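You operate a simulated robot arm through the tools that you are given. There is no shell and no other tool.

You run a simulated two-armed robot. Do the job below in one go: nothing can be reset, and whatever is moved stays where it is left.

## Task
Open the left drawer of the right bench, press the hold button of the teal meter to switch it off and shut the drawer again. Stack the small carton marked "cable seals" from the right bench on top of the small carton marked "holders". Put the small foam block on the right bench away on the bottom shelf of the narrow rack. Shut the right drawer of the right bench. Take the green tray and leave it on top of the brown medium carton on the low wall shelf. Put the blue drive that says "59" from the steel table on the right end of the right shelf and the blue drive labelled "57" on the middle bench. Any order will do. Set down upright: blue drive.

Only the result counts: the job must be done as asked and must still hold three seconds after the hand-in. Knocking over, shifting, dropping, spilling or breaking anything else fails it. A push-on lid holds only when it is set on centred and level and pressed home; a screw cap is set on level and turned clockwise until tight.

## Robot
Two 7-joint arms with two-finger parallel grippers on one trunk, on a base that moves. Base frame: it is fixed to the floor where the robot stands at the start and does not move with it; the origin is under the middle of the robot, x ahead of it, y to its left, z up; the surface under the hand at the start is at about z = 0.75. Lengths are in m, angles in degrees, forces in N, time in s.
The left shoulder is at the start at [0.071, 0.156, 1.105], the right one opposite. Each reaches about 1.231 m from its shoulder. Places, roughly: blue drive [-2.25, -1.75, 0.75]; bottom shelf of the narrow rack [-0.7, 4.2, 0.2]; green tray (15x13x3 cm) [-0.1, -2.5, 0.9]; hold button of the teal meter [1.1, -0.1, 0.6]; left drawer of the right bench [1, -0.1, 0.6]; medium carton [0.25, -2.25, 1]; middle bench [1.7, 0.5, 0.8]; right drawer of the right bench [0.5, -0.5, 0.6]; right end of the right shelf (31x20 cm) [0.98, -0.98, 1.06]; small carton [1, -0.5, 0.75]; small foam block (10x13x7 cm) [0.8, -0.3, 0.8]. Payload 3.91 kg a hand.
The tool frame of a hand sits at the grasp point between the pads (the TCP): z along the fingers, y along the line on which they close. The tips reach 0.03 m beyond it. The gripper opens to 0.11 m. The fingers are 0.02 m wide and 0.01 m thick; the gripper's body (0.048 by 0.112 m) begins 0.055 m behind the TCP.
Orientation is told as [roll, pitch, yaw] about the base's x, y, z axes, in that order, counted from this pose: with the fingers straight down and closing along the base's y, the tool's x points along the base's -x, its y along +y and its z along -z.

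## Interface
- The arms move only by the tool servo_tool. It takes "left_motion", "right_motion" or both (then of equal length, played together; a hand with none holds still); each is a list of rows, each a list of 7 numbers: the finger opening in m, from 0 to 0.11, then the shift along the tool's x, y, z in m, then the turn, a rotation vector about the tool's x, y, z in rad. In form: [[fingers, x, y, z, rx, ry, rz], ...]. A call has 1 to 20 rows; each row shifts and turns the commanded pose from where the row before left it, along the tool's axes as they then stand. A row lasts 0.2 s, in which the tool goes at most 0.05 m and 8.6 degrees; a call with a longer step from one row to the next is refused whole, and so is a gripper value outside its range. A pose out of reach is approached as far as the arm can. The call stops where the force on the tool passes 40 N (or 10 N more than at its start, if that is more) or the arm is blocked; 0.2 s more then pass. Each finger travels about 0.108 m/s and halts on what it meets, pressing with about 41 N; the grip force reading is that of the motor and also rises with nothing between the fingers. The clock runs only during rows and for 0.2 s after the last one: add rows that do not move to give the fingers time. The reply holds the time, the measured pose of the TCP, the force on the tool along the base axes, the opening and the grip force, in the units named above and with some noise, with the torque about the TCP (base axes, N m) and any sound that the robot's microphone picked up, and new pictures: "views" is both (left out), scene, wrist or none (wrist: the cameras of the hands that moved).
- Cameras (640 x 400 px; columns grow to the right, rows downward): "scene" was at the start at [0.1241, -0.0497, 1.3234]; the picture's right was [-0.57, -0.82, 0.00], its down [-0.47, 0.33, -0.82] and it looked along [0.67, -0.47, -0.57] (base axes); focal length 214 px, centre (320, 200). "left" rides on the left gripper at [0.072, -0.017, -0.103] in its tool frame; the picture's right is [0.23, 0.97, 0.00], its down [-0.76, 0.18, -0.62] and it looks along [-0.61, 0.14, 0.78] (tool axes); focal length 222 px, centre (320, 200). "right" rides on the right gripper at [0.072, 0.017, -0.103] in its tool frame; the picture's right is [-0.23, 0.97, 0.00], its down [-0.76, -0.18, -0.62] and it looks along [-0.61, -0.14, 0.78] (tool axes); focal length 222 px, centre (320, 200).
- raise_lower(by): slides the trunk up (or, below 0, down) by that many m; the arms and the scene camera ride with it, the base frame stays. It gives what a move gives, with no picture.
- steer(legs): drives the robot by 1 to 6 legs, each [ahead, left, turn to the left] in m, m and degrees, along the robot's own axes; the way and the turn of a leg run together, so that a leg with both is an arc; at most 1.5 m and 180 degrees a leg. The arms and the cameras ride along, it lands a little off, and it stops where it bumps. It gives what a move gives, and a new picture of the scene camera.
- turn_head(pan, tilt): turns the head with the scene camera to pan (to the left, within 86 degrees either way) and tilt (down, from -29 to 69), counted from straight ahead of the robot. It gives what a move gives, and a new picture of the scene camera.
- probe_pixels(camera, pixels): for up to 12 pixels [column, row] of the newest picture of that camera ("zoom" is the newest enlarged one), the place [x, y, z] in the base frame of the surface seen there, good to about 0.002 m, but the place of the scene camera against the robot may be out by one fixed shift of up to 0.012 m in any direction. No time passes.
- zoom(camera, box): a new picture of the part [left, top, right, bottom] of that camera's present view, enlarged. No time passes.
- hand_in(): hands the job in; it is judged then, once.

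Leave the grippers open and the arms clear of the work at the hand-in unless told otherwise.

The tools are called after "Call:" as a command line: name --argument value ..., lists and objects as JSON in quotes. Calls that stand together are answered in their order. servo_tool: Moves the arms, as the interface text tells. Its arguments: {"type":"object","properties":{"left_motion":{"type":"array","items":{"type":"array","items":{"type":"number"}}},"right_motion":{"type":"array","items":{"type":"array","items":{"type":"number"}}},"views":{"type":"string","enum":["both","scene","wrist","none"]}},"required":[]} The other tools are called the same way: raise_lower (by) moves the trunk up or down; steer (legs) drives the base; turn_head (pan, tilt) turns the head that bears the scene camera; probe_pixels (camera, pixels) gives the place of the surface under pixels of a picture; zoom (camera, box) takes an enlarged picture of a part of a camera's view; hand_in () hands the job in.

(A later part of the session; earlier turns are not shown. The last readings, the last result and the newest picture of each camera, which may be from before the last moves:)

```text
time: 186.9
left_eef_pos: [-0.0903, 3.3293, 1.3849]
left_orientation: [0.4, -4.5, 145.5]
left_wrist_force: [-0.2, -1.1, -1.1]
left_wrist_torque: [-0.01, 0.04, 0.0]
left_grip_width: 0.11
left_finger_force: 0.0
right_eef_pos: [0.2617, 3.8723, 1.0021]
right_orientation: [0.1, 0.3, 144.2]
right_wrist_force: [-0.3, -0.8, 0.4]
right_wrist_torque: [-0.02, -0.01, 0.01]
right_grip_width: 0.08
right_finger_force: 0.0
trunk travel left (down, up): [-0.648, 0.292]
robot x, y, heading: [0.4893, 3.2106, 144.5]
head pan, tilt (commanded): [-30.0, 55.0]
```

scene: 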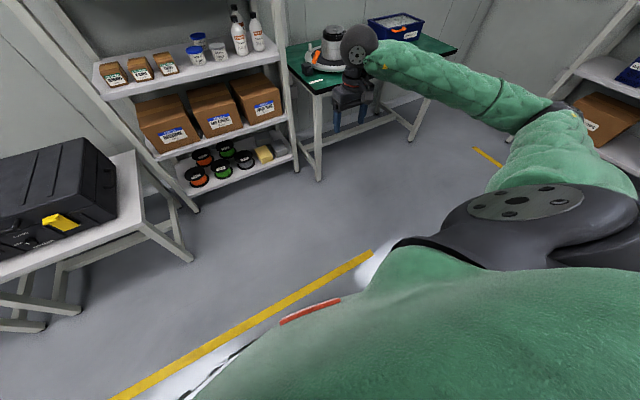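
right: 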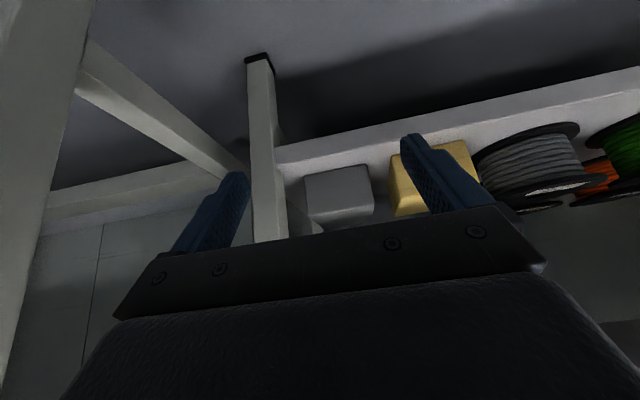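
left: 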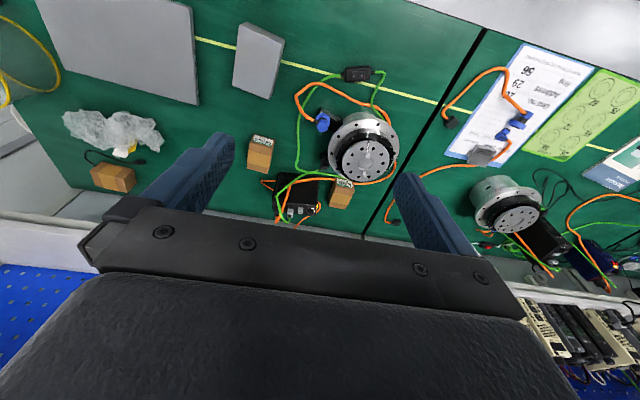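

I move away from the rack along the aisle first (left 1.0, back 0.3), then turn left to face the steel table's end of the room.

Call:
steer --legs '[[-0.35, 1.0, 0], [0, 0, 89], [1.3, 0, 0]]'

Call:
turn_head --pan 0 --tilt 20

```text
time: 202.3
left_eef_pos: [-0.6812, 0.5605, 1.3854]
left_orientation: [0.4, -4.5, -124.7]
left_wrist_force: [0.1, -0.6, 0.4]
left_wrist_torque: [0.0, 0.0, 0.02]
left_grip_width: 0.1096
left_finger_force: 0.1
right_eef_pos: [-1.222, 0.916, 1.0026]
right_orientation: [0.0, 0.2, -126.2]
right_wrist_force: [-0.6, 0.5, -0.4]
right_wrist_torque: [0.03, 0.0, -0.03]
right_grip_width: 0.0801
right_finger_force: 0.1
trunk travel left (down, up): [-0.648, 0.292]
robot x, y, heading: [-0.5582, 1.1396, -125.7]
head pan, tilt (commanded): [-30.0, 55.0]
```

scene: 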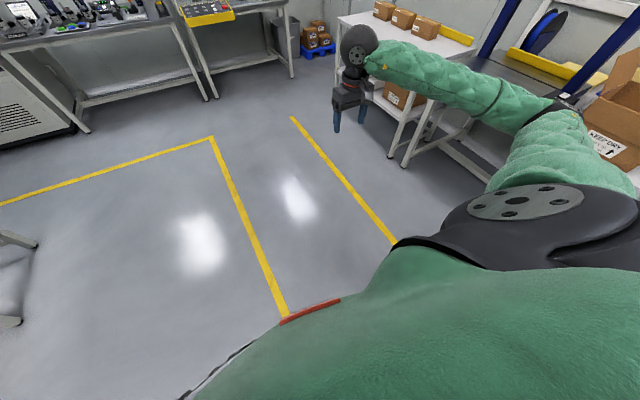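

```text
time: 203.3
left_eef_pos: [-0.6805, 0.5615, 1.386]
left_orientation: [0.4, -4.5, -124.8]
left_wrist_force: [-0.1, -0.5, -1.4]
left_wrist_torque: [0.0, 0.0, 0.04]
left_grip_width: 0.1099
left_finger_force: 0.0
right_eef_pos: [-1.2235, 0.9147, 1.0032]
right_orientation: [0.1, 0.1, -126.2]
right_wrist_force: [-0.4, 0.6, 0.2]
right_wrist_torque: [0.02, 0.01, -0.03]
right_grip_width: 0.08
right_finger_force: 0.0
trunk travel left (down, up): [-0.648, 0.292]
robot x, y, heading: [-0.5598, 1.1467, -125.7]
head pan, tilt (commanded): [0.0, 20.0]
```

scene: 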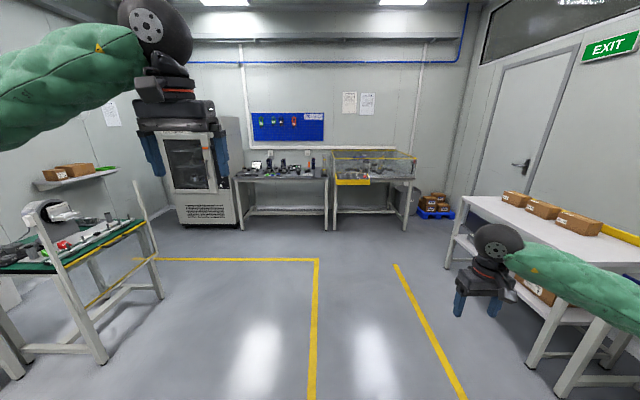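

Now facing the steel table. I zoom on it to read the drives.

Call:
zoom --camera "scene" --box '[225, 145, 335, 215]'

Call:
zoom --camera "scene" --box '[265, 150, 325, 185]'

Call:
zoom --camera "scene" --box '[20, 150, 130, 220]'

```text
5.71 times, centred on (280, 180) of scene
```

zoom: 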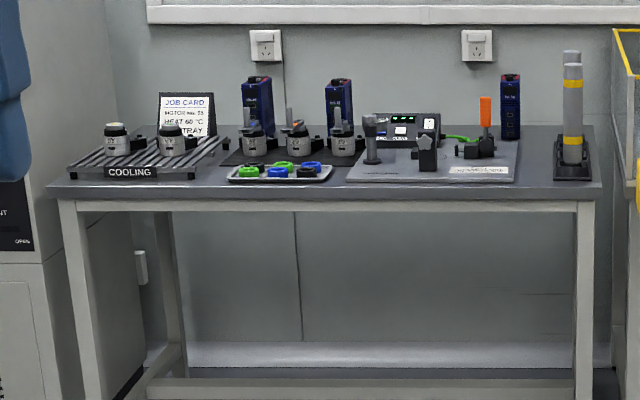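

```text
10.67 times, centred on (295, 168) of scene
```

zoom: 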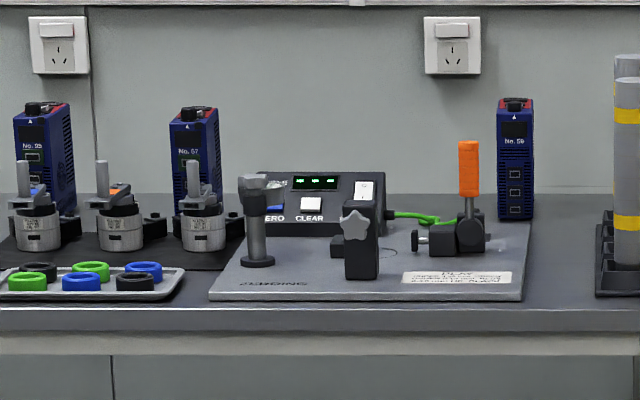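

```text
5.71 times, centred on (75, 185) of scene
```

zoom: 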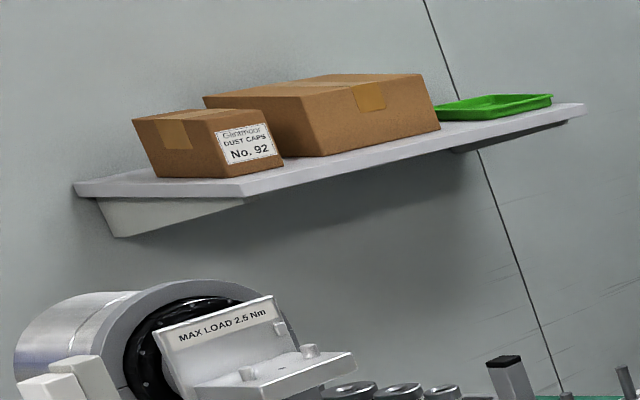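

Three drives stand at the back: left, "No. 57" middle and "No. 59" at right. I probe the table edges and drives.

Call:
probe_pixels --camera "scene" --pixels '[[240, 178], [325, 178], [313, 165], [284, 165], [270, 165], [328, 172], [236, 186], [310, 186], [65, 172], [104, 171], [98, 178], [150, 230]]'

```text
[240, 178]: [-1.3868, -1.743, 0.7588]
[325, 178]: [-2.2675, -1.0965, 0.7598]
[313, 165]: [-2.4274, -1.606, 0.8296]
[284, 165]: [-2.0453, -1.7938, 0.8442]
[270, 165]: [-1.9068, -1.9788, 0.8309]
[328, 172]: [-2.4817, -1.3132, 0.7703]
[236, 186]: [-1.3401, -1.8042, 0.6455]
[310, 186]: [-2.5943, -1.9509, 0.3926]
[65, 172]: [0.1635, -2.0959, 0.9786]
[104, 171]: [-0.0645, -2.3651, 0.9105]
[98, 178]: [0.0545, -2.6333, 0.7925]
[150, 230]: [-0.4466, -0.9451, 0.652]
```

Table front edge is at t≈-2.226; drive 57 at n≈0.59 and 59 at n≈1.0, both near t≈-2.7. I drive to in front of the table.

Call:
steer --legs '[[1.1, 0.2, -0.6], [0.9, 0.13, 0]]'

Call:
turn_head --pan 0 --tilt 35

```text
time: 213.3
left_eef_pos: [-1.576, -1.2323, 1.3854]
left_orientation: [0.4, -4.5, -125.0]
left_wrist_force: [0.2, -0.6, -0.5]
left_wrist_torque: [0.01, 0.01, 0.01]
left_grip_width: 0.1099
left_finger_force: 0.0
right_eef_pos: [-2.1167, -0.876, 1.0029]
right_orientation: [0.1, 0.2, -126.3]
right_wrist_force: [-0.7, -0.1, 0.1]
right_wrist_torque: [0.03, 0.01, 0.01]
right_grip_width: 0.0799
right_finger_force: 0.1
trunk travel left (down, up): [-0.648, 0.292]
robot x, y, heading: [-1.4501, -0.654, -125.8]
head pan, tilt (commanded): [0.0, 20.0]
```

scene: 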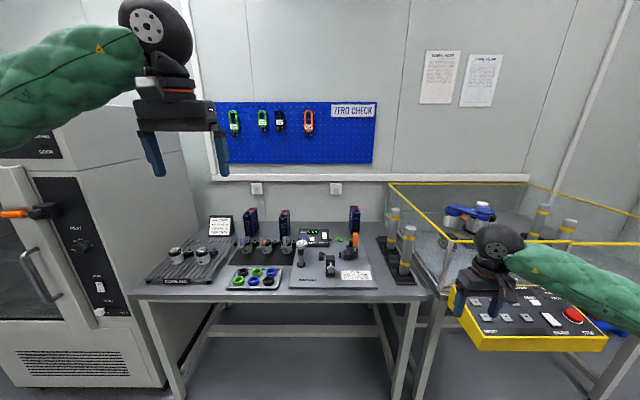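

```text
time: 214.1
left_eef_pos: [-1.5745, -1.2331, 1.3859]
left_orientation: [0.4, -4.6, -125.1]
left_wrist_force: [0.5, -0.4, 0.2]
left_wrist_torque: [0.0, -0.02, -0.01]
left_grip_width: 0.1099
left_finger_force: 0.0
right_eef_pos: [-2.1165, -0.8749, 1.0045]
right_orientation: [0.1, 0.1, -126.3]
right_wrist_force: [-0.2, -1.0, -0.4]
right_wrist_torque: [0.0, 0.0, -0.03]
right_grip_width: 0.08
right_finger_force: 0.1
trunk travel left (down, up): [-0.648, 0.292]
robot x, y, heading: [-1.4518, -0.6524, -125.9]
head pan, tilt (commanded): [0.0, 35.0]
```

scene: 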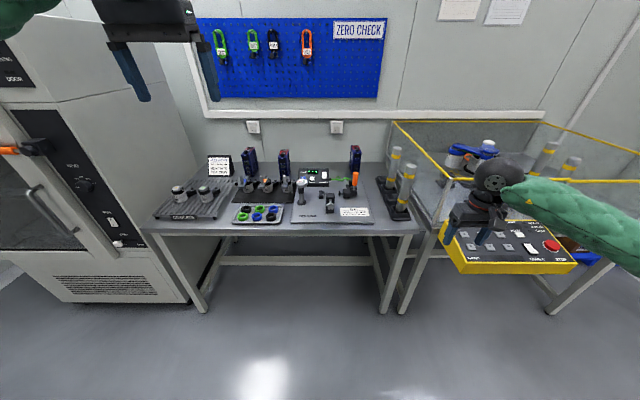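

Nicely placed; but the yellow control panel is near my right arm. I look there.

Call:
turn_head --pan -50 --tilt 45

Call:
probe_pixels --camera "scene" --pixels '[[200, 200], [150, 230], [100, 260], [230, 240], [300, 150], [400, 180], [420, 130], [250, 130]]'

```text
time: 215.2
left_eef_pos: [-1.5765, -1.2318, 1.3859]
left_orientation: [0.4, -4.6, -125.1]
left_wrist_force: [1.3, 0.1, -0.7]
left_wrist_torque: [0.0, 0.04, -0.03]
left_grip_width: 0.1101
left_finger_force: 0.0
right_eef_pos: [-2.1169, -0.8758, 1.0028]
right_orientation: [0.1, 0.0, -126.3]
right_wrist_force: [0.0, -0.5, -0.6]
right_wrist_torque: [-0.01, 0.0, 0.0]
right_grip_width: 0.0801
right_finger_force: 0.1
trunk travel left (down, up): [-0.648, 0.292]
robot x, y, heading: [-1.4529, -0.655, -126.0]
head pan, tilt (commanded): [-50.0, 45.0]
```

scene: 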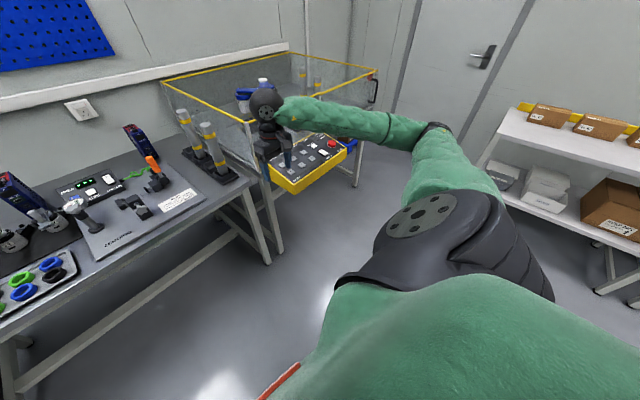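

```text
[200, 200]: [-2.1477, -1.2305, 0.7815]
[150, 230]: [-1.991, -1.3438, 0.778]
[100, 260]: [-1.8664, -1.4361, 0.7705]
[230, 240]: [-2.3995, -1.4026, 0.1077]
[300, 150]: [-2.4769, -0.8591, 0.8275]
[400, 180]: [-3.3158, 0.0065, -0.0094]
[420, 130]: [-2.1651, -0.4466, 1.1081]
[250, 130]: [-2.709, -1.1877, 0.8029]
```

I probe the glass enclosure's frame corners for clearance.

Call:
probe_pixels --camera "scene" --pixels '[[246, 122], [372, 72], [166, 82], [290, 178], [350, 147], [260, 100], [200, 145], [215, 160]]'

Call:
turn_head --pan 35 --tilt 40

```text
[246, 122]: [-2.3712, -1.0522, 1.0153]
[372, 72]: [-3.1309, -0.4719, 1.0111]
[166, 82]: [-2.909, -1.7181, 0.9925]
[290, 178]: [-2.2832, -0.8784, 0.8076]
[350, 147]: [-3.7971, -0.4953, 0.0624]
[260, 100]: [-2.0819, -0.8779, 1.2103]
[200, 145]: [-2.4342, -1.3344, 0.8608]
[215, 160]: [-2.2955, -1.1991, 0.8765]
```

```text
time: 216.8
left_eef_pos: [-1.5757, -1.232, 1.3866]
left_orientation: [0.5, -4.6, -125.0]
left_wrist_force: [-0.8, -0.7, 0.5]
left_wrist_torque: [0.01, 0.0, 0.01]
left_grip_width: 0.11
left_finger_force: 0.0
right_eef_pos: [-2.1162, -0.8758, 1.0031]
right_orientation: [0.1, 0.1, -126.3]
right_wrist_force: [0.4, -1.0, 0.0]
right_wrist_torque: [-0.02, 0.0, 0.0]
right_grip_width: 0.0799
right_finger_force: 0.0
trunk travel left (down, up): [-0.648, 0.292]
robot x, y, heading: [-1.4524, -0.6516, -125.9]
head pan, tilt (commanded): [35.0, 40.0]
```

scene: 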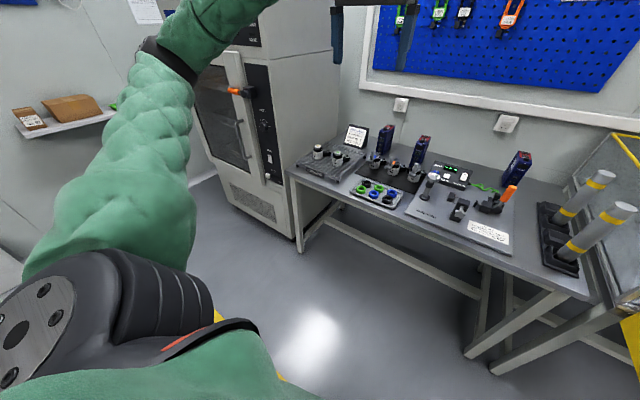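

I probe the oven's front corner and the drives from this view, and zoom to read the labels.

Call:
probe_pixels --camera "scene" --pixels '[[292, 232], [270, 150], [215, 180], [330, 60], [180, 130], [165, 60], [120, 60], [290, 175]]'

Call:
zoom --camera "scene" --box '[350, 110, 450, 200]'

Call:
zoom --camera "scene" --box '[420, 130, 560, 240]'

```text
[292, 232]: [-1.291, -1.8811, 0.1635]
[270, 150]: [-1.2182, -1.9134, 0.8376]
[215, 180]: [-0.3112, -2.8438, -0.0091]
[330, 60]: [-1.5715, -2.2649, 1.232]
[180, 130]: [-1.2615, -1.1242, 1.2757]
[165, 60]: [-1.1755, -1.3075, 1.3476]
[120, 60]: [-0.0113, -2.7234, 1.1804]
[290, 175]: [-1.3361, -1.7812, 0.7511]
```

```text
4.44 times, centred on (400, 155) of scene
```

zoom: 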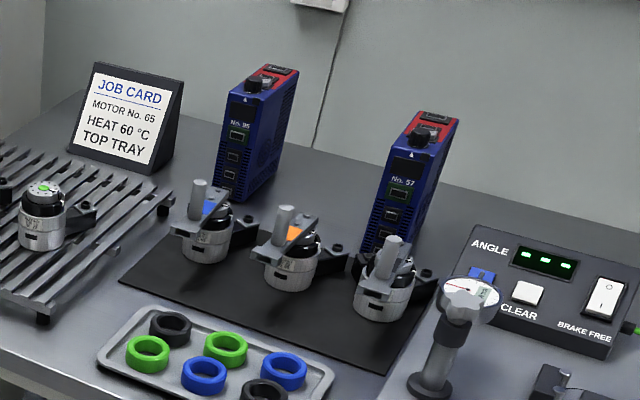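

```text
3.64 times, centred on (490, 185) of scene
```

zoom: 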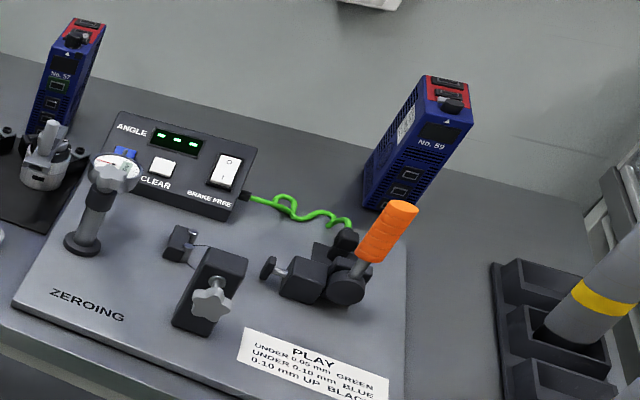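

Labels are clear: middle drive is "No. 57", right one "No. 59". I move closer: 0.25 m ahead and 0.17 m left.

Call:
steer --legs '[[0.24, 0.17, -0.3]]'

Call:
turn_head --pan -5 --tilt 45

Call:
zoom --camera "right" --box '[0, 0, 640, 400]'

```text
time: 218.8
left_eef_pos: [-1.5869, -1.5243, 1.3852]
left_orientation: [0.4, -4.6, -125.3]
left_wrist_force: [-0.7, 0.1, -0.2]
left_wrist_torque: [0.0, -0.01, -0.02]
left_grip_width: 0.11
left_finger_force: 0.0
right_eef_pos: [-2.1244, -1.1645, 1.0036]
right_orientation: [0.2, 0.1, -126.8]
right_wrist_force: [0.4, -0.4, 0.1]
right_wrist_torque: [-0.01, -0.02, -0.04]
right_grip_width: 0.0801
right_finger_force: 0.1
trunk travel left (down, up): [-0.648, 0.292]
robot x, y, heading: [-1.4569, -0.9448, -126.2]
head pan, tilt (commanded): [35.0, 40.0]
```

scene: 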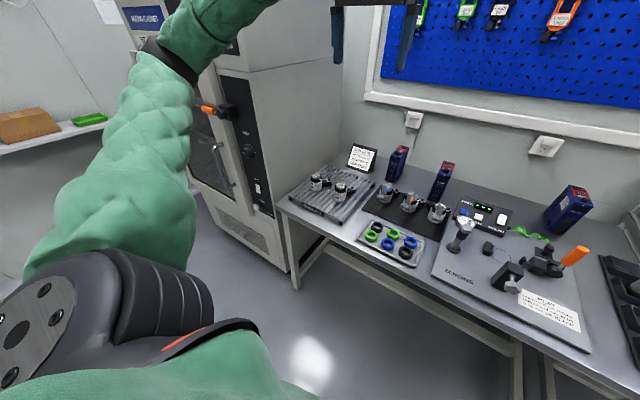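

```text
time: 219.9
left_eef_pos: [-1.5889, -1.524, 1.3863]
left_orientation: [0.5, -4.6, -125.4]
left_wrist_force: [0.5, 0.0, -0.9]
left_wrist_torque: [-0.01, -0.03, 0.0]
left_grip_width: 0.1101
left_finger_force: 0.0
right_eef_pos: [-2.1244, -1.1634, 1.0032]
right_orientation: [0.1, 0.1, -126.7]
right_wrist_force: [0.0, 0.8, 0.2]
right_wrist_torque: [0.0, 0.0, -0.02]
right_grip_width: 0.0801
right_finger_force: 0.0
trunk travel left (down, up): [-0.648, 0.292]
robot x, y, heading: [-1.457, -0.9438, -126.2]
head pan, tilt (commanded): [-5.0, 45.0]
```

scene: 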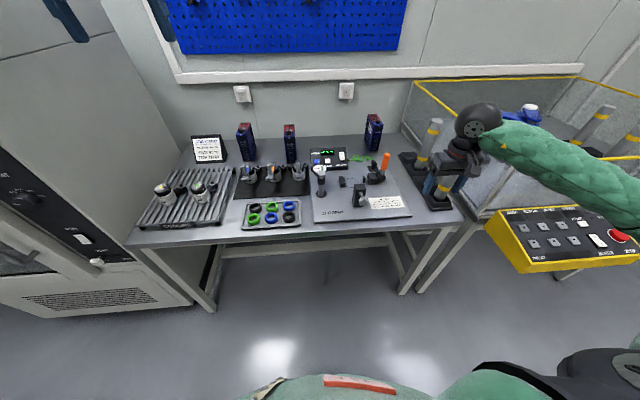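

```text
1.00 times, centred on (320, 200) of right (not enlarged: the box is as wide or as high as the picture)
```

zoom: 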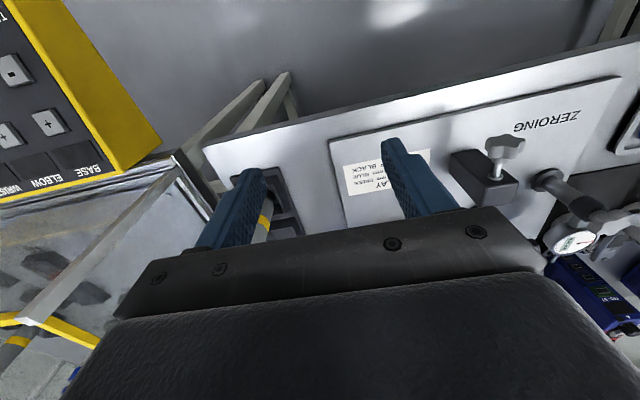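

I raise the right hand 0.28 m so its camera can look down at drive 59.

Call:
servo_tool --right_motion '[[0.08, 0, 0, -0.047, 0, 0, 0], [0.08, 0, 0, -0.047, 0, 0, 0], [0.08, 0, 0, -0.047, 0, 0, 0], [0.08, 0, 0, -0.047, 0, 0, 0], [0.08, 0, 0, -0.047, 0, 0, 0], [0.08, 0, 0, -0.047, 0, 0, 0]]' --views "both"

```text
time: 221.3
left_eef_pos: [-1.5884, -1.5255, 1.3856]
left_orientation: [0.5, -4.5, -125.4]
left_wrist_force: [-0.6, 0.2, -1.1]
left_wrist_torque: [0.02, -0.05, 0.03]
left_grip_width: 0.1099
left_finger_force: 0.1
right_eef_pos: [-2.1285, -1.1659, 1.2771]
right_orientation: [0.3, 0.7, -126.7]
right_wrist_force: [0.2, 2.3, 6.0]
right_wrist_torque: [-0.12, 0.05, 0.02]
right_grip_width: 0.0801
right_finger_force: 0.1
trunk travel left (down, up): [-0.648, 0.292]
robot x, y, heading: [-1.4594, -0.9428, -126.4]
head pan, tilt (commanded): [-5.0, 45.0]
```

scene: 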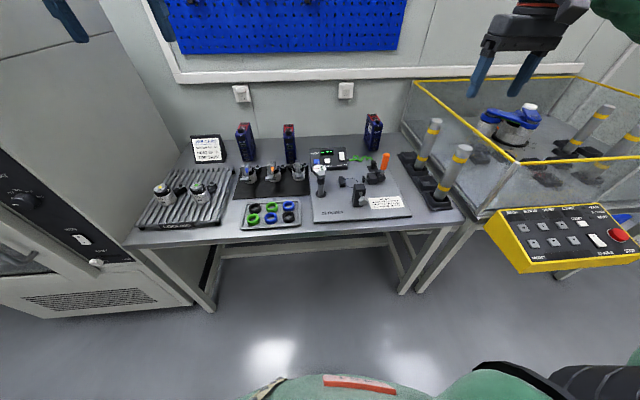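
right: 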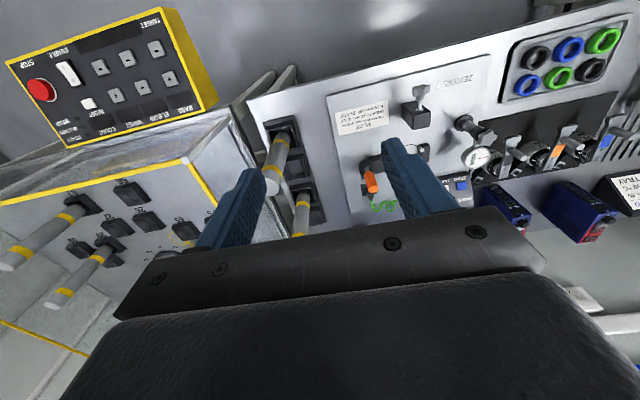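

The gripper hides drive 59 in the wrist view; the scene camera has a clear view. I zoom on drive 59 and probe it.

Call:
zoom --camera "scene" --box '[330, 100, 420, 190]'

```text
4.44 times, centred on (375, 145) of scene
```

zoom: 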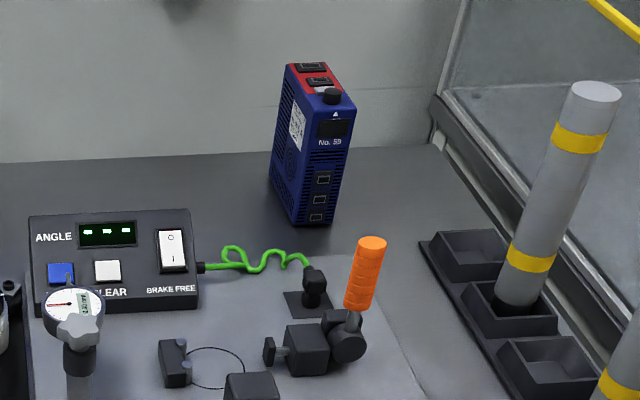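

Call:
probe_pixels --camera "zoom" --pixels '[[316, 107], [353, 105], [300, 222], [337, 217], [288, 68], [325, 66], [331, 96], [330, 150], [283, 140], [272, 185], [374, 240], [316, 245]]'

```text
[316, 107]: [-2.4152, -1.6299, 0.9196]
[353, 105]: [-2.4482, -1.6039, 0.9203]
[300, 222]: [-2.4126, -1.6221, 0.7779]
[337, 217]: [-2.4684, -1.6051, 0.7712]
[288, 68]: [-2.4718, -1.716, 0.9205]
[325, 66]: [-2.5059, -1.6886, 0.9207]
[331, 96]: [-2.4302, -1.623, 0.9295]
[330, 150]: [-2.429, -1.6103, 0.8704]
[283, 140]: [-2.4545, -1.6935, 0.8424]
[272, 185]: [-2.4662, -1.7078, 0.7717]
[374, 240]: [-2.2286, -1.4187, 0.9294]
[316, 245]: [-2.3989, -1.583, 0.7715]
```

Drive 59: about 4.5×10.5×15 cm, top z≈0.929, centre ≈ n=1.001, t=-2.79. I move the base 8 cm closer, then approach with the right hand pitched -20°.

Call:
steer --legs '[[0.09, 0, 0]]'

Call:
servo_tool --right_motion '[[0.08, 0, 0, 0, 0, -0.117, 0], [0.08, 0, 0, 0, 0, -0.117, 0], [0.08, 0, 0, 0, 0, -0.117, 0]]' --views "both"

```text
time: 222.4
left_eef_pos: [-1.6386, -1.5976, 1.3856]
left_orientation: [0.4, -4.5, -125.4]
left_wrist_force: [-0.4, 0.6, -0.6]
left_wrist_torque: [0.02, -0.03, -0.03]
left_grip_width: 0.11
left_finger_force: 0.0
right_eef_pos: [-2.1782, -1.2376, 1.2807]
right_orientation: [0.1, 0.1, -126.7]
right_wrist_force: [0.0, 0.2, 0.4]
right_wrist_torque: [0.01, -0.01, 0.02]
right_grip_width: 0.0801
right_finger_force: 0.0
trunk travel left (down, up): [-0.648, 0.292]
robot x, y, heading: [-1.5114, -1.0123, -126.5]
head pan, tilt (commanded): [-5.0, 45.0]
```

scene: 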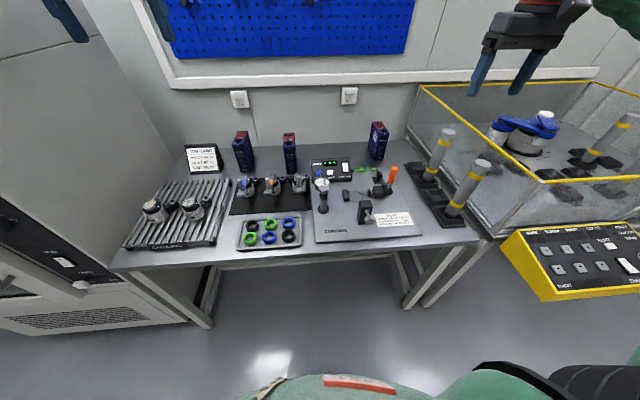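

```text
time: 223.2
left_eef_pos: [-1.6383, -1.5932, 1.3864]
left_orientation: [0.4, -4.6, -125.3]
left_wrist_force: [0.2, 0.0, 0.3]
left_wrist_torque: [0.0, -0.02, 0.03]
left_grip_width: 0.1099
left_finger_force: 0.0
right_eef_pos: [-2.1776, -1.2356, 1.2818]
right_orientation: [0.1, -20.0, -126.6]
right_wrist_force: [-1.5, 0.5, 0.8]
right_wrist_torque: [-0.02, 0.01, 0.02]
right_grip_width: 0.0798
right_finger_force: 0.0
trunk travel left (down, up): [-0.648, 0.292]
robot x, y, heading: [-1.5119, -1.0179, -126.4]
head pan, tilt (commanded): [-5.0, 45.0]
```

scene: 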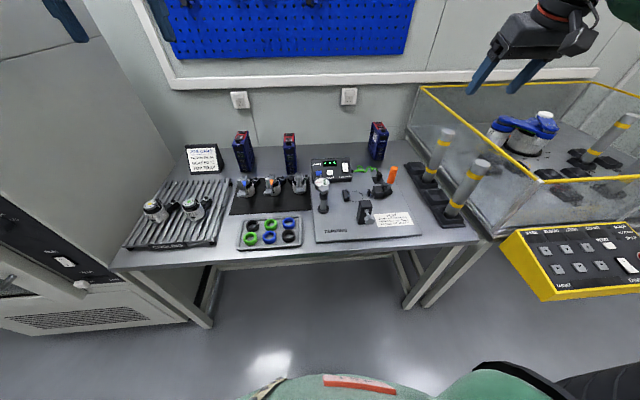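
right: 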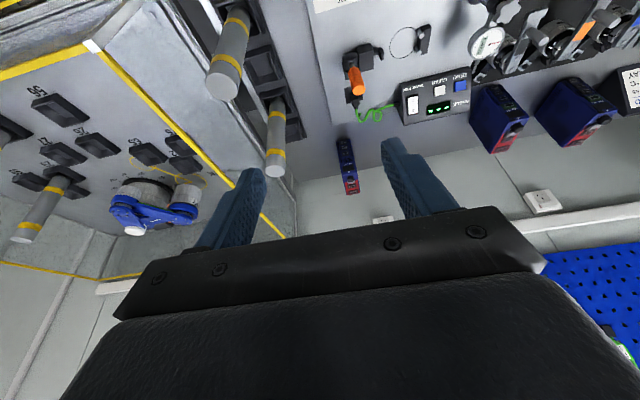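

Drive 59 shows at (347,165) in the wrist view. I zoom in and probe it.

Call:
zoom --camera "right" --box '[310, 120, 390, 210]'

```text
4.44 times, centred on (350, 165) of right
```

zoom: 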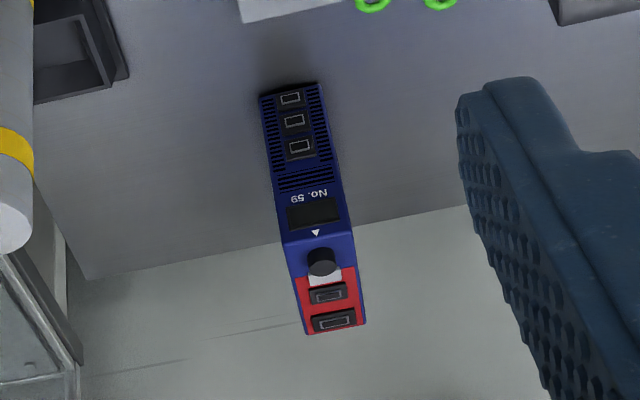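

Call:
probe_pixels --camera "zoom" --pixels '[[289, 248], [350, 236], [309, 328], [363, 317], [264, 98], [317, 87], [321, 258], [330, 322], [315, 215], [290, 200]]'

```text
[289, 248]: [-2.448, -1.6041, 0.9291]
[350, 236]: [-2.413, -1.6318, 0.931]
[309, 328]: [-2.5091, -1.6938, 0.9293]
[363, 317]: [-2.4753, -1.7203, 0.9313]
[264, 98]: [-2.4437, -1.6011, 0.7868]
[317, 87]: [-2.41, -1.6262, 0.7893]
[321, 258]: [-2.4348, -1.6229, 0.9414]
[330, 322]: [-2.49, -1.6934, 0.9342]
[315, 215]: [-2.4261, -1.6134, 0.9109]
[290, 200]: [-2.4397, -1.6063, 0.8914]
```

Confirmed: drive 59 centre (-2.461,-1.6625), top z=0.930, knob to 0.941. I approach along the axis to just above it.

Call:
servo_tool --right_motion '[[0.08, -0.0318, 0.00223, 0.0346, 0, 0, 0], [0.08, -0.0318, 0.00223, 0.0346, 0, 0, 0], [0.08, -0.0318, 0.00223, 0.0346, 0, 0, 0], [0.08, -0.0318, 0.00223, 0.0346, 0, 0, 0], [0.08, -0.0318, 0.00223, 0.0346, 0, 0, 0], [0.08, -0.0318, 0.00223, 0.0346, 0, 0, 0], [0.08, -0.0318, 0.00223, 0.0346, 0, 0, 0], [0.08, -0.0318, 0.00223, 0.0346, 0, 0, 0], [0.08, -0.0318, 0.00223, 0.0346, 0, 0, 0], [0.08, -0.0318, 0.00223, 0.0346, 0, 0, 0], [0.08, -0.0318, 0.00223, 0.0346, 0, 0, 0], [0.08, -0.0318, 0.00223, 0.0346, 0, 0, 0]]' --views "both"

```text
time: 225.8
left_eef_pos: [-1.6379, -1.5961, 1.3838]
left_orientation: [0.3, -4.5, -125.3]
left_wrist_force: [-0.2, 0.1, -0.4]
left_wrist_torque: [0.03, -0.01, -0.01]
left_grip_width: 0.1103
left_finger_force: 0.1
right_eef_pos: [-2.4574, -1.6505, 1.0188]
right_orientation: [0.1, -19.9, -126.7]
right_wrist_force: [-1.0, -0.4, -0.2]
right_wrist_torque: [0.0, 0.0, 0.06]
right_grip_width: 0.08
right_finger_force: 0.0
trunk travel left (down, up): [-0.648, 0.292]
robot x, y, heading: [-1.5125, -1.0162, -126.7]
head pan, tilt (commanded): [-5.0, 45.0]
```

scene: 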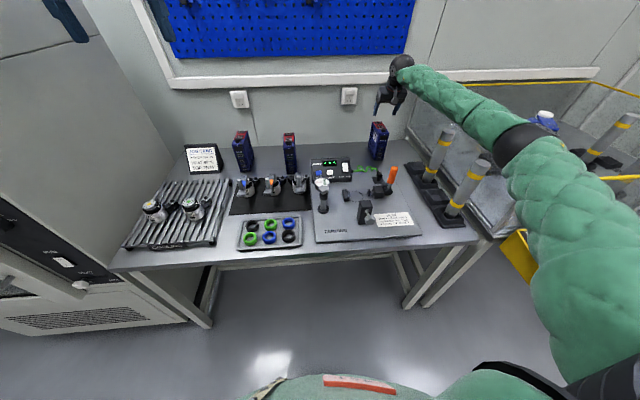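
right: 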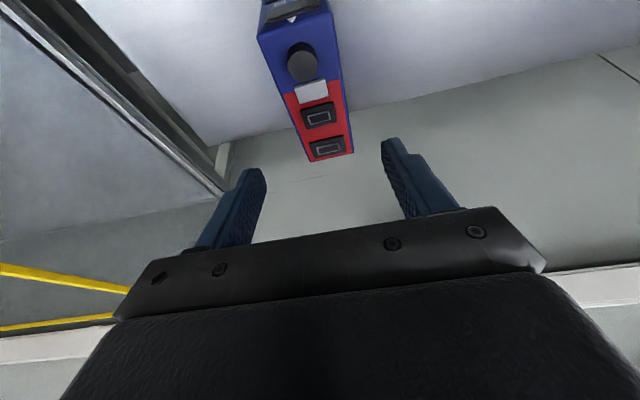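

Above drive 59. I check elbow clearance to the glass enclosure before descending.

Call:
probe_pixels --camera "scene" --pixels '[[525, 150], [505, 160], [510, 185], [545, 190], [470, 110], [480, 130], [440, 90], [498, 145]]'

Call:
probe_pixels --camera "right" --pixels '[[262, 38], [330, 18], [308, 158], [350, 150], [301, 62], [322, 145]]'

```text
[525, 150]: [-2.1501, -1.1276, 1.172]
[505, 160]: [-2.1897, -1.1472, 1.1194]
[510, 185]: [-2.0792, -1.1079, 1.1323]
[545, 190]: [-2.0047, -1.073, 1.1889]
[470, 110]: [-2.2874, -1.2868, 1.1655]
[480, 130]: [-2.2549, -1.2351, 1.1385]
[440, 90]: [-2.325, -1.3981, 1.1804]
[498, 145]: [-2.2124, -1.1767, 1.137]
```

```text
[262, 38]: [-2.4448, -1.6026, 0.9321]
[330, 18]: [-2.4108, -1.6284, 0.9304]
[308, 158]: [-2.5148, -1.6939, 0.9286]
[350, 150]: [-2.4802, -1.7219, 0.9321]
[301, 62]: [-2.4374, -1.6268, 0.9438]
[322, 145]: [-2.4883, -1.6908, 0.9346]
```

Call:
probe_pixels --camera "scene" --pixels '[[447, 131], [483, 163], [440, 150], [470, 185], [393, 168]]'

```text
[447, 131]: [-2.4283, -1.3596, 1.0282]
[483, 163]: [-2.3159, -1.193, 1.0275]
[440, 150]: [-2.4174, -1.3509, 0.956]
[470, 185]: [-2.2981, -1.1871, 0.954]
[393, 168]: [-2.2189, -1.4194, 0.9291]
```

The cylinder tops reach z≈1.037 close beside my forearm. I raise the trunk 0.15 m so the elbow stays higher, then come down to the drive.

Call:
raise_lower --by 0.15

Call:
servo_tool --right_motion '[[0.08, 0.0154, 0.004, 0.0423, 0, 0, 0], [0.08, 0.0154, 0, 0.0423, 0, 0, 0], [0.08, 0.0154, 0, 0.0423, 0, 0, 0]]' --views "both"

Call:
probe_pixels --camera "scene" --pixels '[[525, 150], [505, 160], [470, 110], [480, 130], [440, 90]]'

```text
time: 227.6
left_eef_pos: [-1.6385, -1.5949, 1.5351]
left_orientation: [0.4, -4.5, -125.3]
left_wrist_force: [-0.3, 0.8, -1.3]
left_wrist_torque: [0.02, 0.01, 0.01]
left_grip_width: 0.1101
left_finger_force: 0.0
right_eef_pos: [-2.4563, -1.6499, 1.1708]
right_orientation: [0.0, -19.8, -126.6]
right_wrist_force: [-0.1, 0.3, -0.4]
right_wrist_torque: [0.0, 0.0, 0.01]
right_grip_width: 0.0802
right_finger_force: 0.0
trunk travel left (down, up): [-0.798, 0.142]
robot x, y, heading: [-1.5124, -1.0152, -126.5]
head pan, tilt (commanded): [-5.0, 45.0]
```

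```text
time: 228.4
left_eef_pos: [-1.6386, -1.5962, 1.5346]
left_orientation: [0.4, -4.5, -125.4]
left_wrist_force: [0.2, -0.6, -0.1]
left_wrist_torque: [-0.02, 0.03, 0.0]
left_grip_width: 0.1101
left_finger_force: 0.1
right_eef_pos: [-2.4503, -1.6535, 1.0363]
right_orientation: [0.1, -20.1, -126.7]
right_wrist_force: [0.1, 0.5, -0.2]
right_wrist_torque: [-0.04, -0.02, -0.01]
right_grip_width: 0.0799
right_finger_force: 0.1
trunk travel left (down, up): [-0.798, 0.142]
robot x, y, heading: [-1.5129, -1.011, -126.2]
head pan, tilt (commanded): [-5.0, 45.0]
```

scene: 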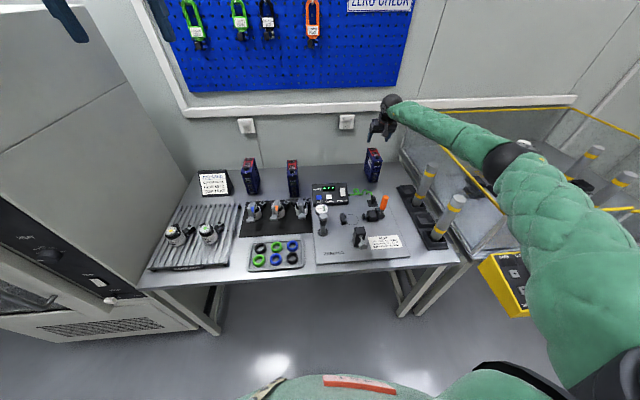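
right: 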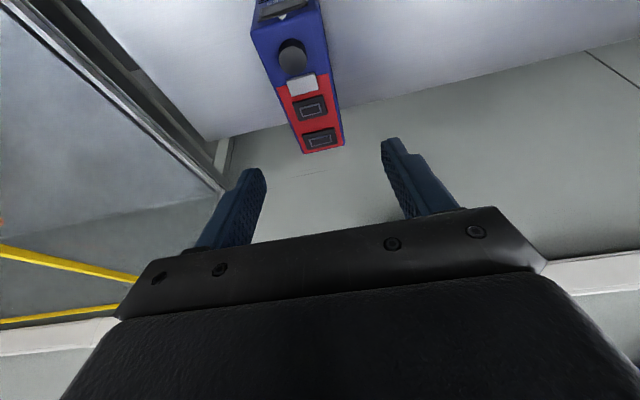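

```text
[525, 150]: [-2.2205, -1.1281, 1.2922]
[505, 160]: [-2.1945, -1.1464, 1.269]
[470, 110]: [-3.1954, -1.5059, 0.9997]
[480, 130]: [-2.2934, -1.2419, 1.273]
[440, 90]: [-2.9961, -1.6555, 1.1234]
```

Elbow is now at z≈1.28, clear of the cylinders. I descend to z≈0.90 and grip drive 59.

Call:
servo_tool --right_motion '[[0.08, 0.0154, -0.003, 0.0423, 0, 0, 0], [0.08, 0.0154, 0, 0.0423, 0, 0, 0], [0.08, 0.0154, 0, 0.0423, 0, 0, 0], [0.03, 0, 0, 0, 0, 0, 0], [0.01, 0, 0, 0, 0, 0, 0], [0.01, 0, 0, 0, 0, 0, 0]]' --views "both"

```text
time: 229.8
left_eef_pos: [-1.6385, -1.5953, 1.5356]
left_orientation: [0.4, -4.5, -125.4]
left_wrist_force: [0.1, 0.1, -0.3]
left_wrist_torque: [-0.02, 0.01, 0.03]
left_grip_width: 0.1099
left_finger_force: 0.0
right_eef_pos: [-2.4527, -1.6517, 0.9007]
right_orientation: [0.1, -20.0, -126.7]
right_wrist_force: [-3.1, 0.9, 0.3]
right_wrist_torque: [0.16, 0.58, -0.08]
right_grip_width: 0.0499
right_finger_force: 41.0
trunk travel left (down, up): [-0.798, 0.142]
robot x, y, heading: [-1.509, -1.015, -126.4]
head pan, tilt (commanded): [-5.0, 45.0]
```

scene: 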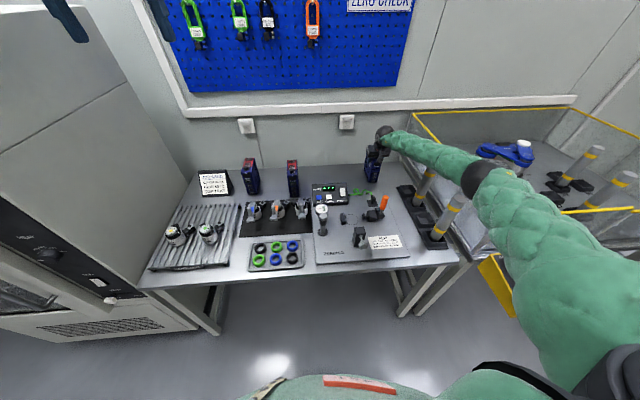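
right: 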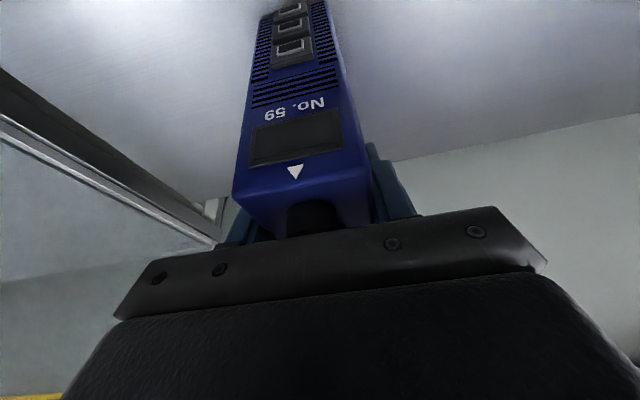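

Gripped drive 59 (0.050 m). I lift it straight up 0.23 m.

Call:
servo_tool --right_motion '[[0.01, -0.0077, 0, -0.0211, 0, 0, 0], [0.01, -0.0154, 0, -0.0423, 0, 0, 0], [0.01, -0.0154, 0, -0.0423, 0, 0, 0], [0.01, -0.0154, 0, -0.0423, 0, 0, 0], [0.01, -0.0154, 0, -0.0423, 0, 0, 0], [0.01, -0.0154, 0, -0.0423, 0, 0, 0]]' --views "both"

```text
time: 231.2
left_eef_pos: [-1.6376, -1.5954, 1.5348]
left_orientation: [0.5, -4.4, -125.3]
left_wrist_force: [0.8, -0.4, -0.7]
left_wrist_torque: [0.01, 0.02, 0.01]
left_grip_width: 0.11
left_finger_force: 0.0
right_eef_pos: [-2.4521, -1.6467, 1.1474]
right_orientation: [0.0, -19.9, -126.7]
right_wrist_force: [0.4, 0.7, -8.7]
right_wrist_torque: [0.1, -0.08, 0.0]
right_grip_width: 0.0497
right_finger_force: 40.9
trunk travel left (down, up): [-0.798, 0.142]
robot x, y, heading: [-1.5109, -1.0149, -126.5]
head pan, tilt (commanded): [-5.0, 45.0]
```

scene: 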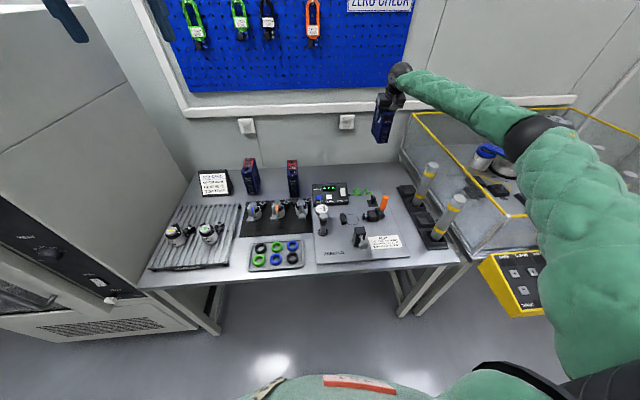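
right: 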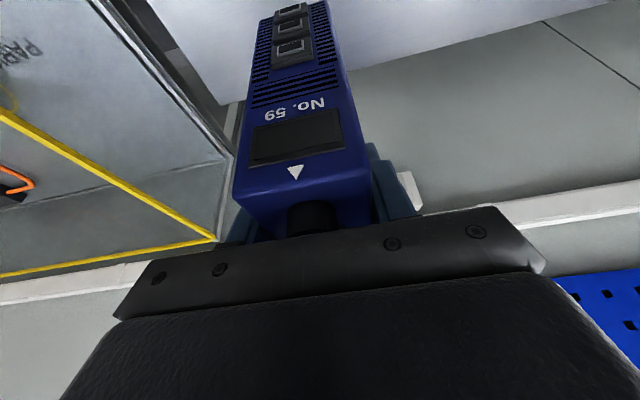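

Held well (≈9 N weight). I retract the right hand 0.4 m toward the robot.

Call:
servo_tool --right_motion '[[0.01, 0.0418, 0, -0.0152, 0, 0, 0], [0.01, 0.0418, 0, -0.0152, 0, 0, 0], [0.01, 0.0418, 0, -0.0152, 0, 0, 0], [0.01, 0.0418, 0, -0.0152, 0, 0, 0], [0.01, 0.0418, 0, -0.0152, 0, 0, 0], [0.01, 0.0418, 0, -0.0152, 0, 0, 0], [0.01, 0.0418, 0, -0.0152, 0, 0, 0], [0.01, 0.0418, 0, -0.0152, 0, 0, 0]]' --views "scene"

Call:
zoom --camera "scene" --box '[230, 140, 340, 240]'

```text
time: 233.0
left_eef_pos: [-1.6374, -1.5944, 1.5375]
left_orientation: [0.4, -4.5, -125.2]
left_wrist_force: [0.1, 0.2, -0.5]
left_wrist_torque: [-0.03, -0.01, 0.0]
left_grip_width: 0.1099
left_finger_force: 0.0
right_eef_pos: [-2.2412, -1.3658, 1.1476]
right_orientation: [0.1, -20.0, -126.6]
right_wrist_force: [-0.1, -0.6, -8.2]
right_wrist_torque: [0.1, -0.07, -0.03]
right_grip_width: 0.0499
right_finger_force: 41.1
trunk travel left (down, up): [-0.798, 0.142]
robot x, y, heading: [-1.5077, -1.0139, -126.3]
head pan, tilt (commanded): [-5.0, 45.0]
```

scene: 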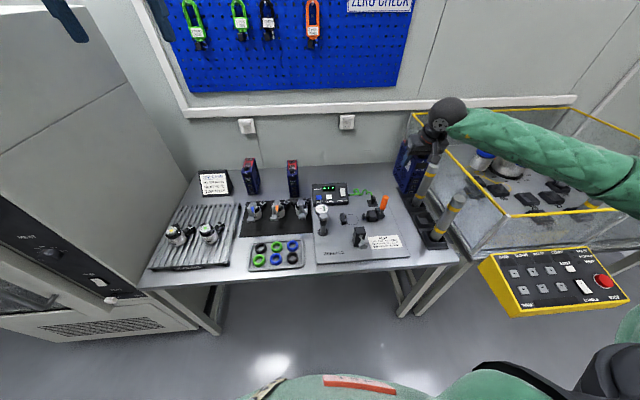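

```text
4.00 times, centred on (285, 190) of scene
```

zoom: 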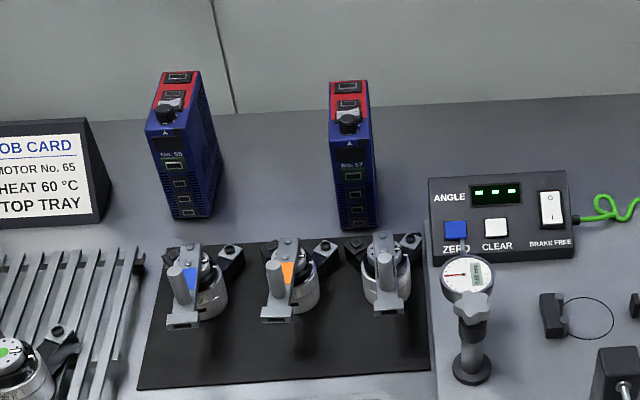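

I probe drive 57's corners and the motors in front of it.

Call:
probe_pixels --camera "zoom" --pixels '[[333, 130], [371, 132], [333, 86], [365, 84], [342, 226], [375, 222], [349, 122], [350, 170], [386, 250], [385, 235], [288, 245], [415, 240]]'

```text
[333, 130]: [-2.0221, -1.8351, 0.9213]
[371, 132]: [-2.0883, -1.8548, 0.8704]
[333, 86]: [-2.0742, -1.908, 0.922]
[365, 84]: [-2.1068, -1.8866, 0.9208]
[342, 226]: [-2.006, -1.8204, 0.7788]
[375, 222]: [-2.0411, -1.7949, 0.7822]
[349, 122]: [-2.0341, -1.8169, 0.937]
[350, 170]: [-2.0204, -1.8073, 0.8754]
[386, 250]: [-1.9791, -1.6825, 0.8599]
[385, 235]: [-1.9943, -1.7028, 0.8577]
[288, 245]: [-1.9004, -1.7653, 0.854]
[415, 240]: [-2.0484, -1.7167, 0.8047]
```

Drive 57 centre ≈(-2.057,-1.8525), aligned with the table. I bring the left hand (pitch -20°) to a viewpoint above and in front of it.

Call:
servo_tool --left_motion '[[0.08, 0, 0, 0, 0, 0, 0.021], [0.08, 0, 0, 0, 0, -0.135, 0], [0.08, 0, 0, 0, 0, -0.135, 0], [0.08, -0.01794, -0.0184, 0.03846, 0, 0, 0], [0.08, -0.01794, -0.0184, 0.03846, 0, 0, 0], [0.08, -0.01794, -0.0184, 0.03846, 0, 0, 0], [0.08, -0.01794, -0.0184, 0.03846, 0, 0, 0], [0.08, -0.01794, -0.0184, 0.03846, 0, 0, 0], [0.08, -0.01794, -0.0184, 0.03846, 0, 0, 0], [0.08, -0.01794, -0.0184, 0.03846, 0, 0, 0], [0.08, -0.01794, -0.0184, 0.03846, 0, 0, 0], [0.08, -0.01794, -0.0184, 0.03846, 0, 0, 0], [0.08, -0.01794, -0.0184, 0.03846, 0, 0, 0]]' --views "both"

```text
time: 235.8
left_eef_pos: [-1.9635, -1.7319, 1.2373]
left_orientation: [0.6, -19.9, -126.7]
left_wrist_force: [0.5, -0.3, -0.2]
left_wrist_torque: [0.02, -0.07, 0.0]
left_grip_width: 0.0801
left_finger_force: 0.0
right_eef_pos: [-2.2439, -1.3652, 1.1456]
right_orientation: [0.2, -19.8, -126.7]
right_wrist_force: [0.2, -0.3, -7.7]
right_wrist_torque: [0.09, -0.05, 0.01]
right_grip_width: 0.05
right_finger_force: 41.4
trunk travel left (down, up): [-0.798, 0.142]
robot x, y, heading: [-1.5116, -1.015, -126.4]
head pan, tilt (commanded): [-5.0, 45.0]
```

scene: 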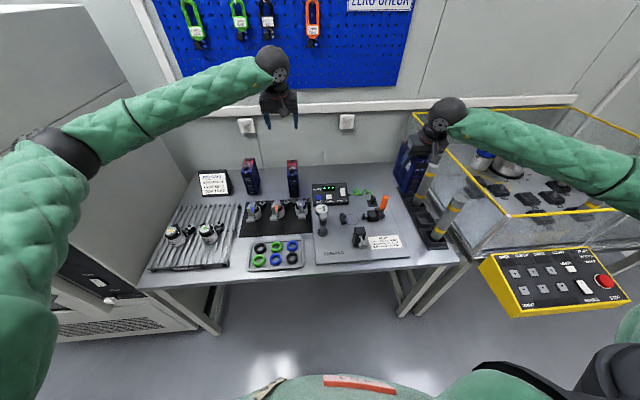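
left: 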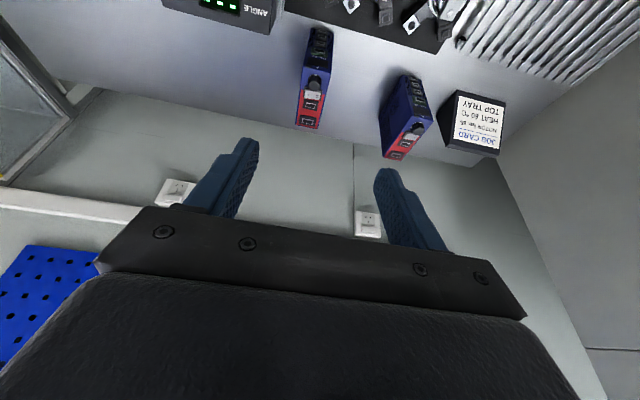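

Drive 57 shows at (313,80). I zoom and probe with the left wrist camera.

Call:
zoom --camera "left" --box '[275, 15, 355, 135]'

```text
3.33 times, centred on (315, 75) of left
```

zoom: 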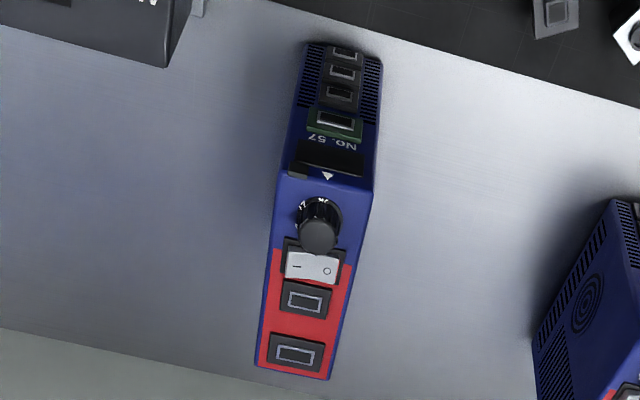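

Call:
probe_pixels --camera "zoom" --pixels '[[282, 178], [370, 188], [258, 362], [328, 376], [320, 240], [295, 352], [310, 48], [378, 60], [268, 270], [358, 280]]'

```text
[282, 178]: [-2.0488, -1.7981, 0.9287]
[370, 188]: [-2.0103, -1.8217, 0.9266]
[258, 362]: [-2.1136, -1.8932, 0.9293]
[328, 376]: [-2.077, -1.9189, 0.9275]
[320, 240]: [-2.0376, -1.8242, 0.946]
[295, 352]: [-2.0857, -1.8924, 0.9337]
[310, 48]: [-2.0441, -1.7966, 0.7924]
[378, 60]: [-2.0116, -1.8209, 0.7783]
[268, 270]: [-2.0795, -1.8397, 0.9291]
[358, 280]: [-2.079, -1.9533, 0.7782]
```

Drive 57: centre (-2.062,-1.858), yaw about -124.5°. I align and come down to just above gripping height.

Call:
servo_tool --left_motion '[[0.08, 0, 0, 0, -0.013, 0, -0.036], [0.08, -0.0463, -0.0034, 0.0169, 0, 0, 0], [0.08, -0.0463, -0.0034, 0.0169, 0, 0, 0], [0.08, -0.0463, -0.0034, 0.0169, 0, 0, 0], [0.08, 0.0165, 0, 0.0453, 0, 0, 0], [0.08, 0.0165, 0, 0.0453, 0, 0, 0], [0.08, 0.0165, 0, 0.0453, 0, 0, 0], [0.08, 0.0165, 0, 0.0453, 0, 0, 0], [0.08, 0.0165, 0, 0.0453, 0, 0, 0]]' --views "both"

```text
time: 237.8
left_eef_pos: [-2.0528, -1.8465, 0.9884]
left_orientation: [0.4, -19.9, -124.4]
left_wrist_force: [-0.2, 0.7, -0.3]
left_wrist_torque: [0.0, -0.02, 0.0]
left_grip_width: 0.08
left_finger_force: 0.0
right_eef_pos: [-2.2441, -1.3659, 1.1466]
right_orientation: [0.1, -19.9, -126.6]
right_wrist_force: [-0.2, -0.5, -7.8]
right_wrist_torque: [0.11, -0.11, -0.01]
right_grip_width: 0.05
right_finger_force: 41.4
trunk travel left (down, up): [-0.798, 0.142]
robot x, y, heading: [-1.5114, -1.02, -126.3]
head pan, tilt (commanded): [-5.0, 45.0]
```

scene: 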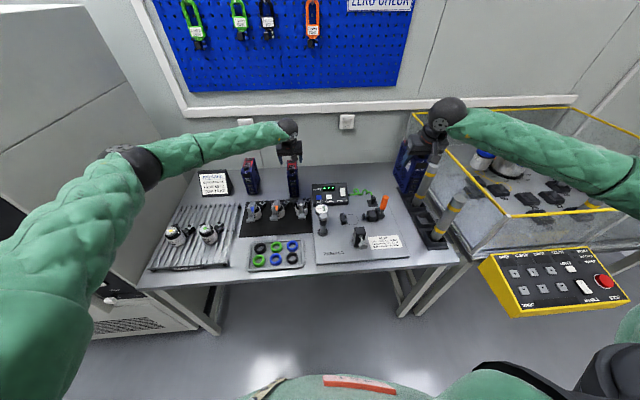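
left: 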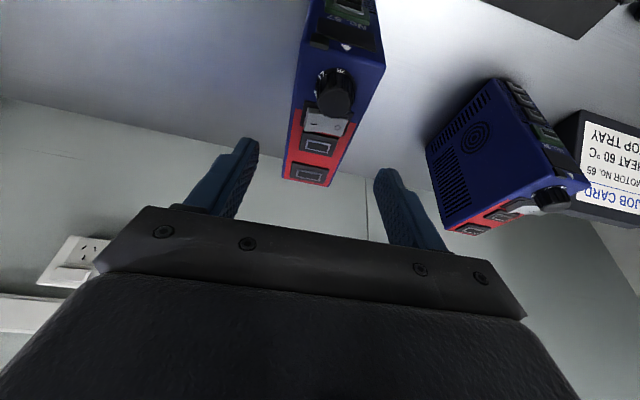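

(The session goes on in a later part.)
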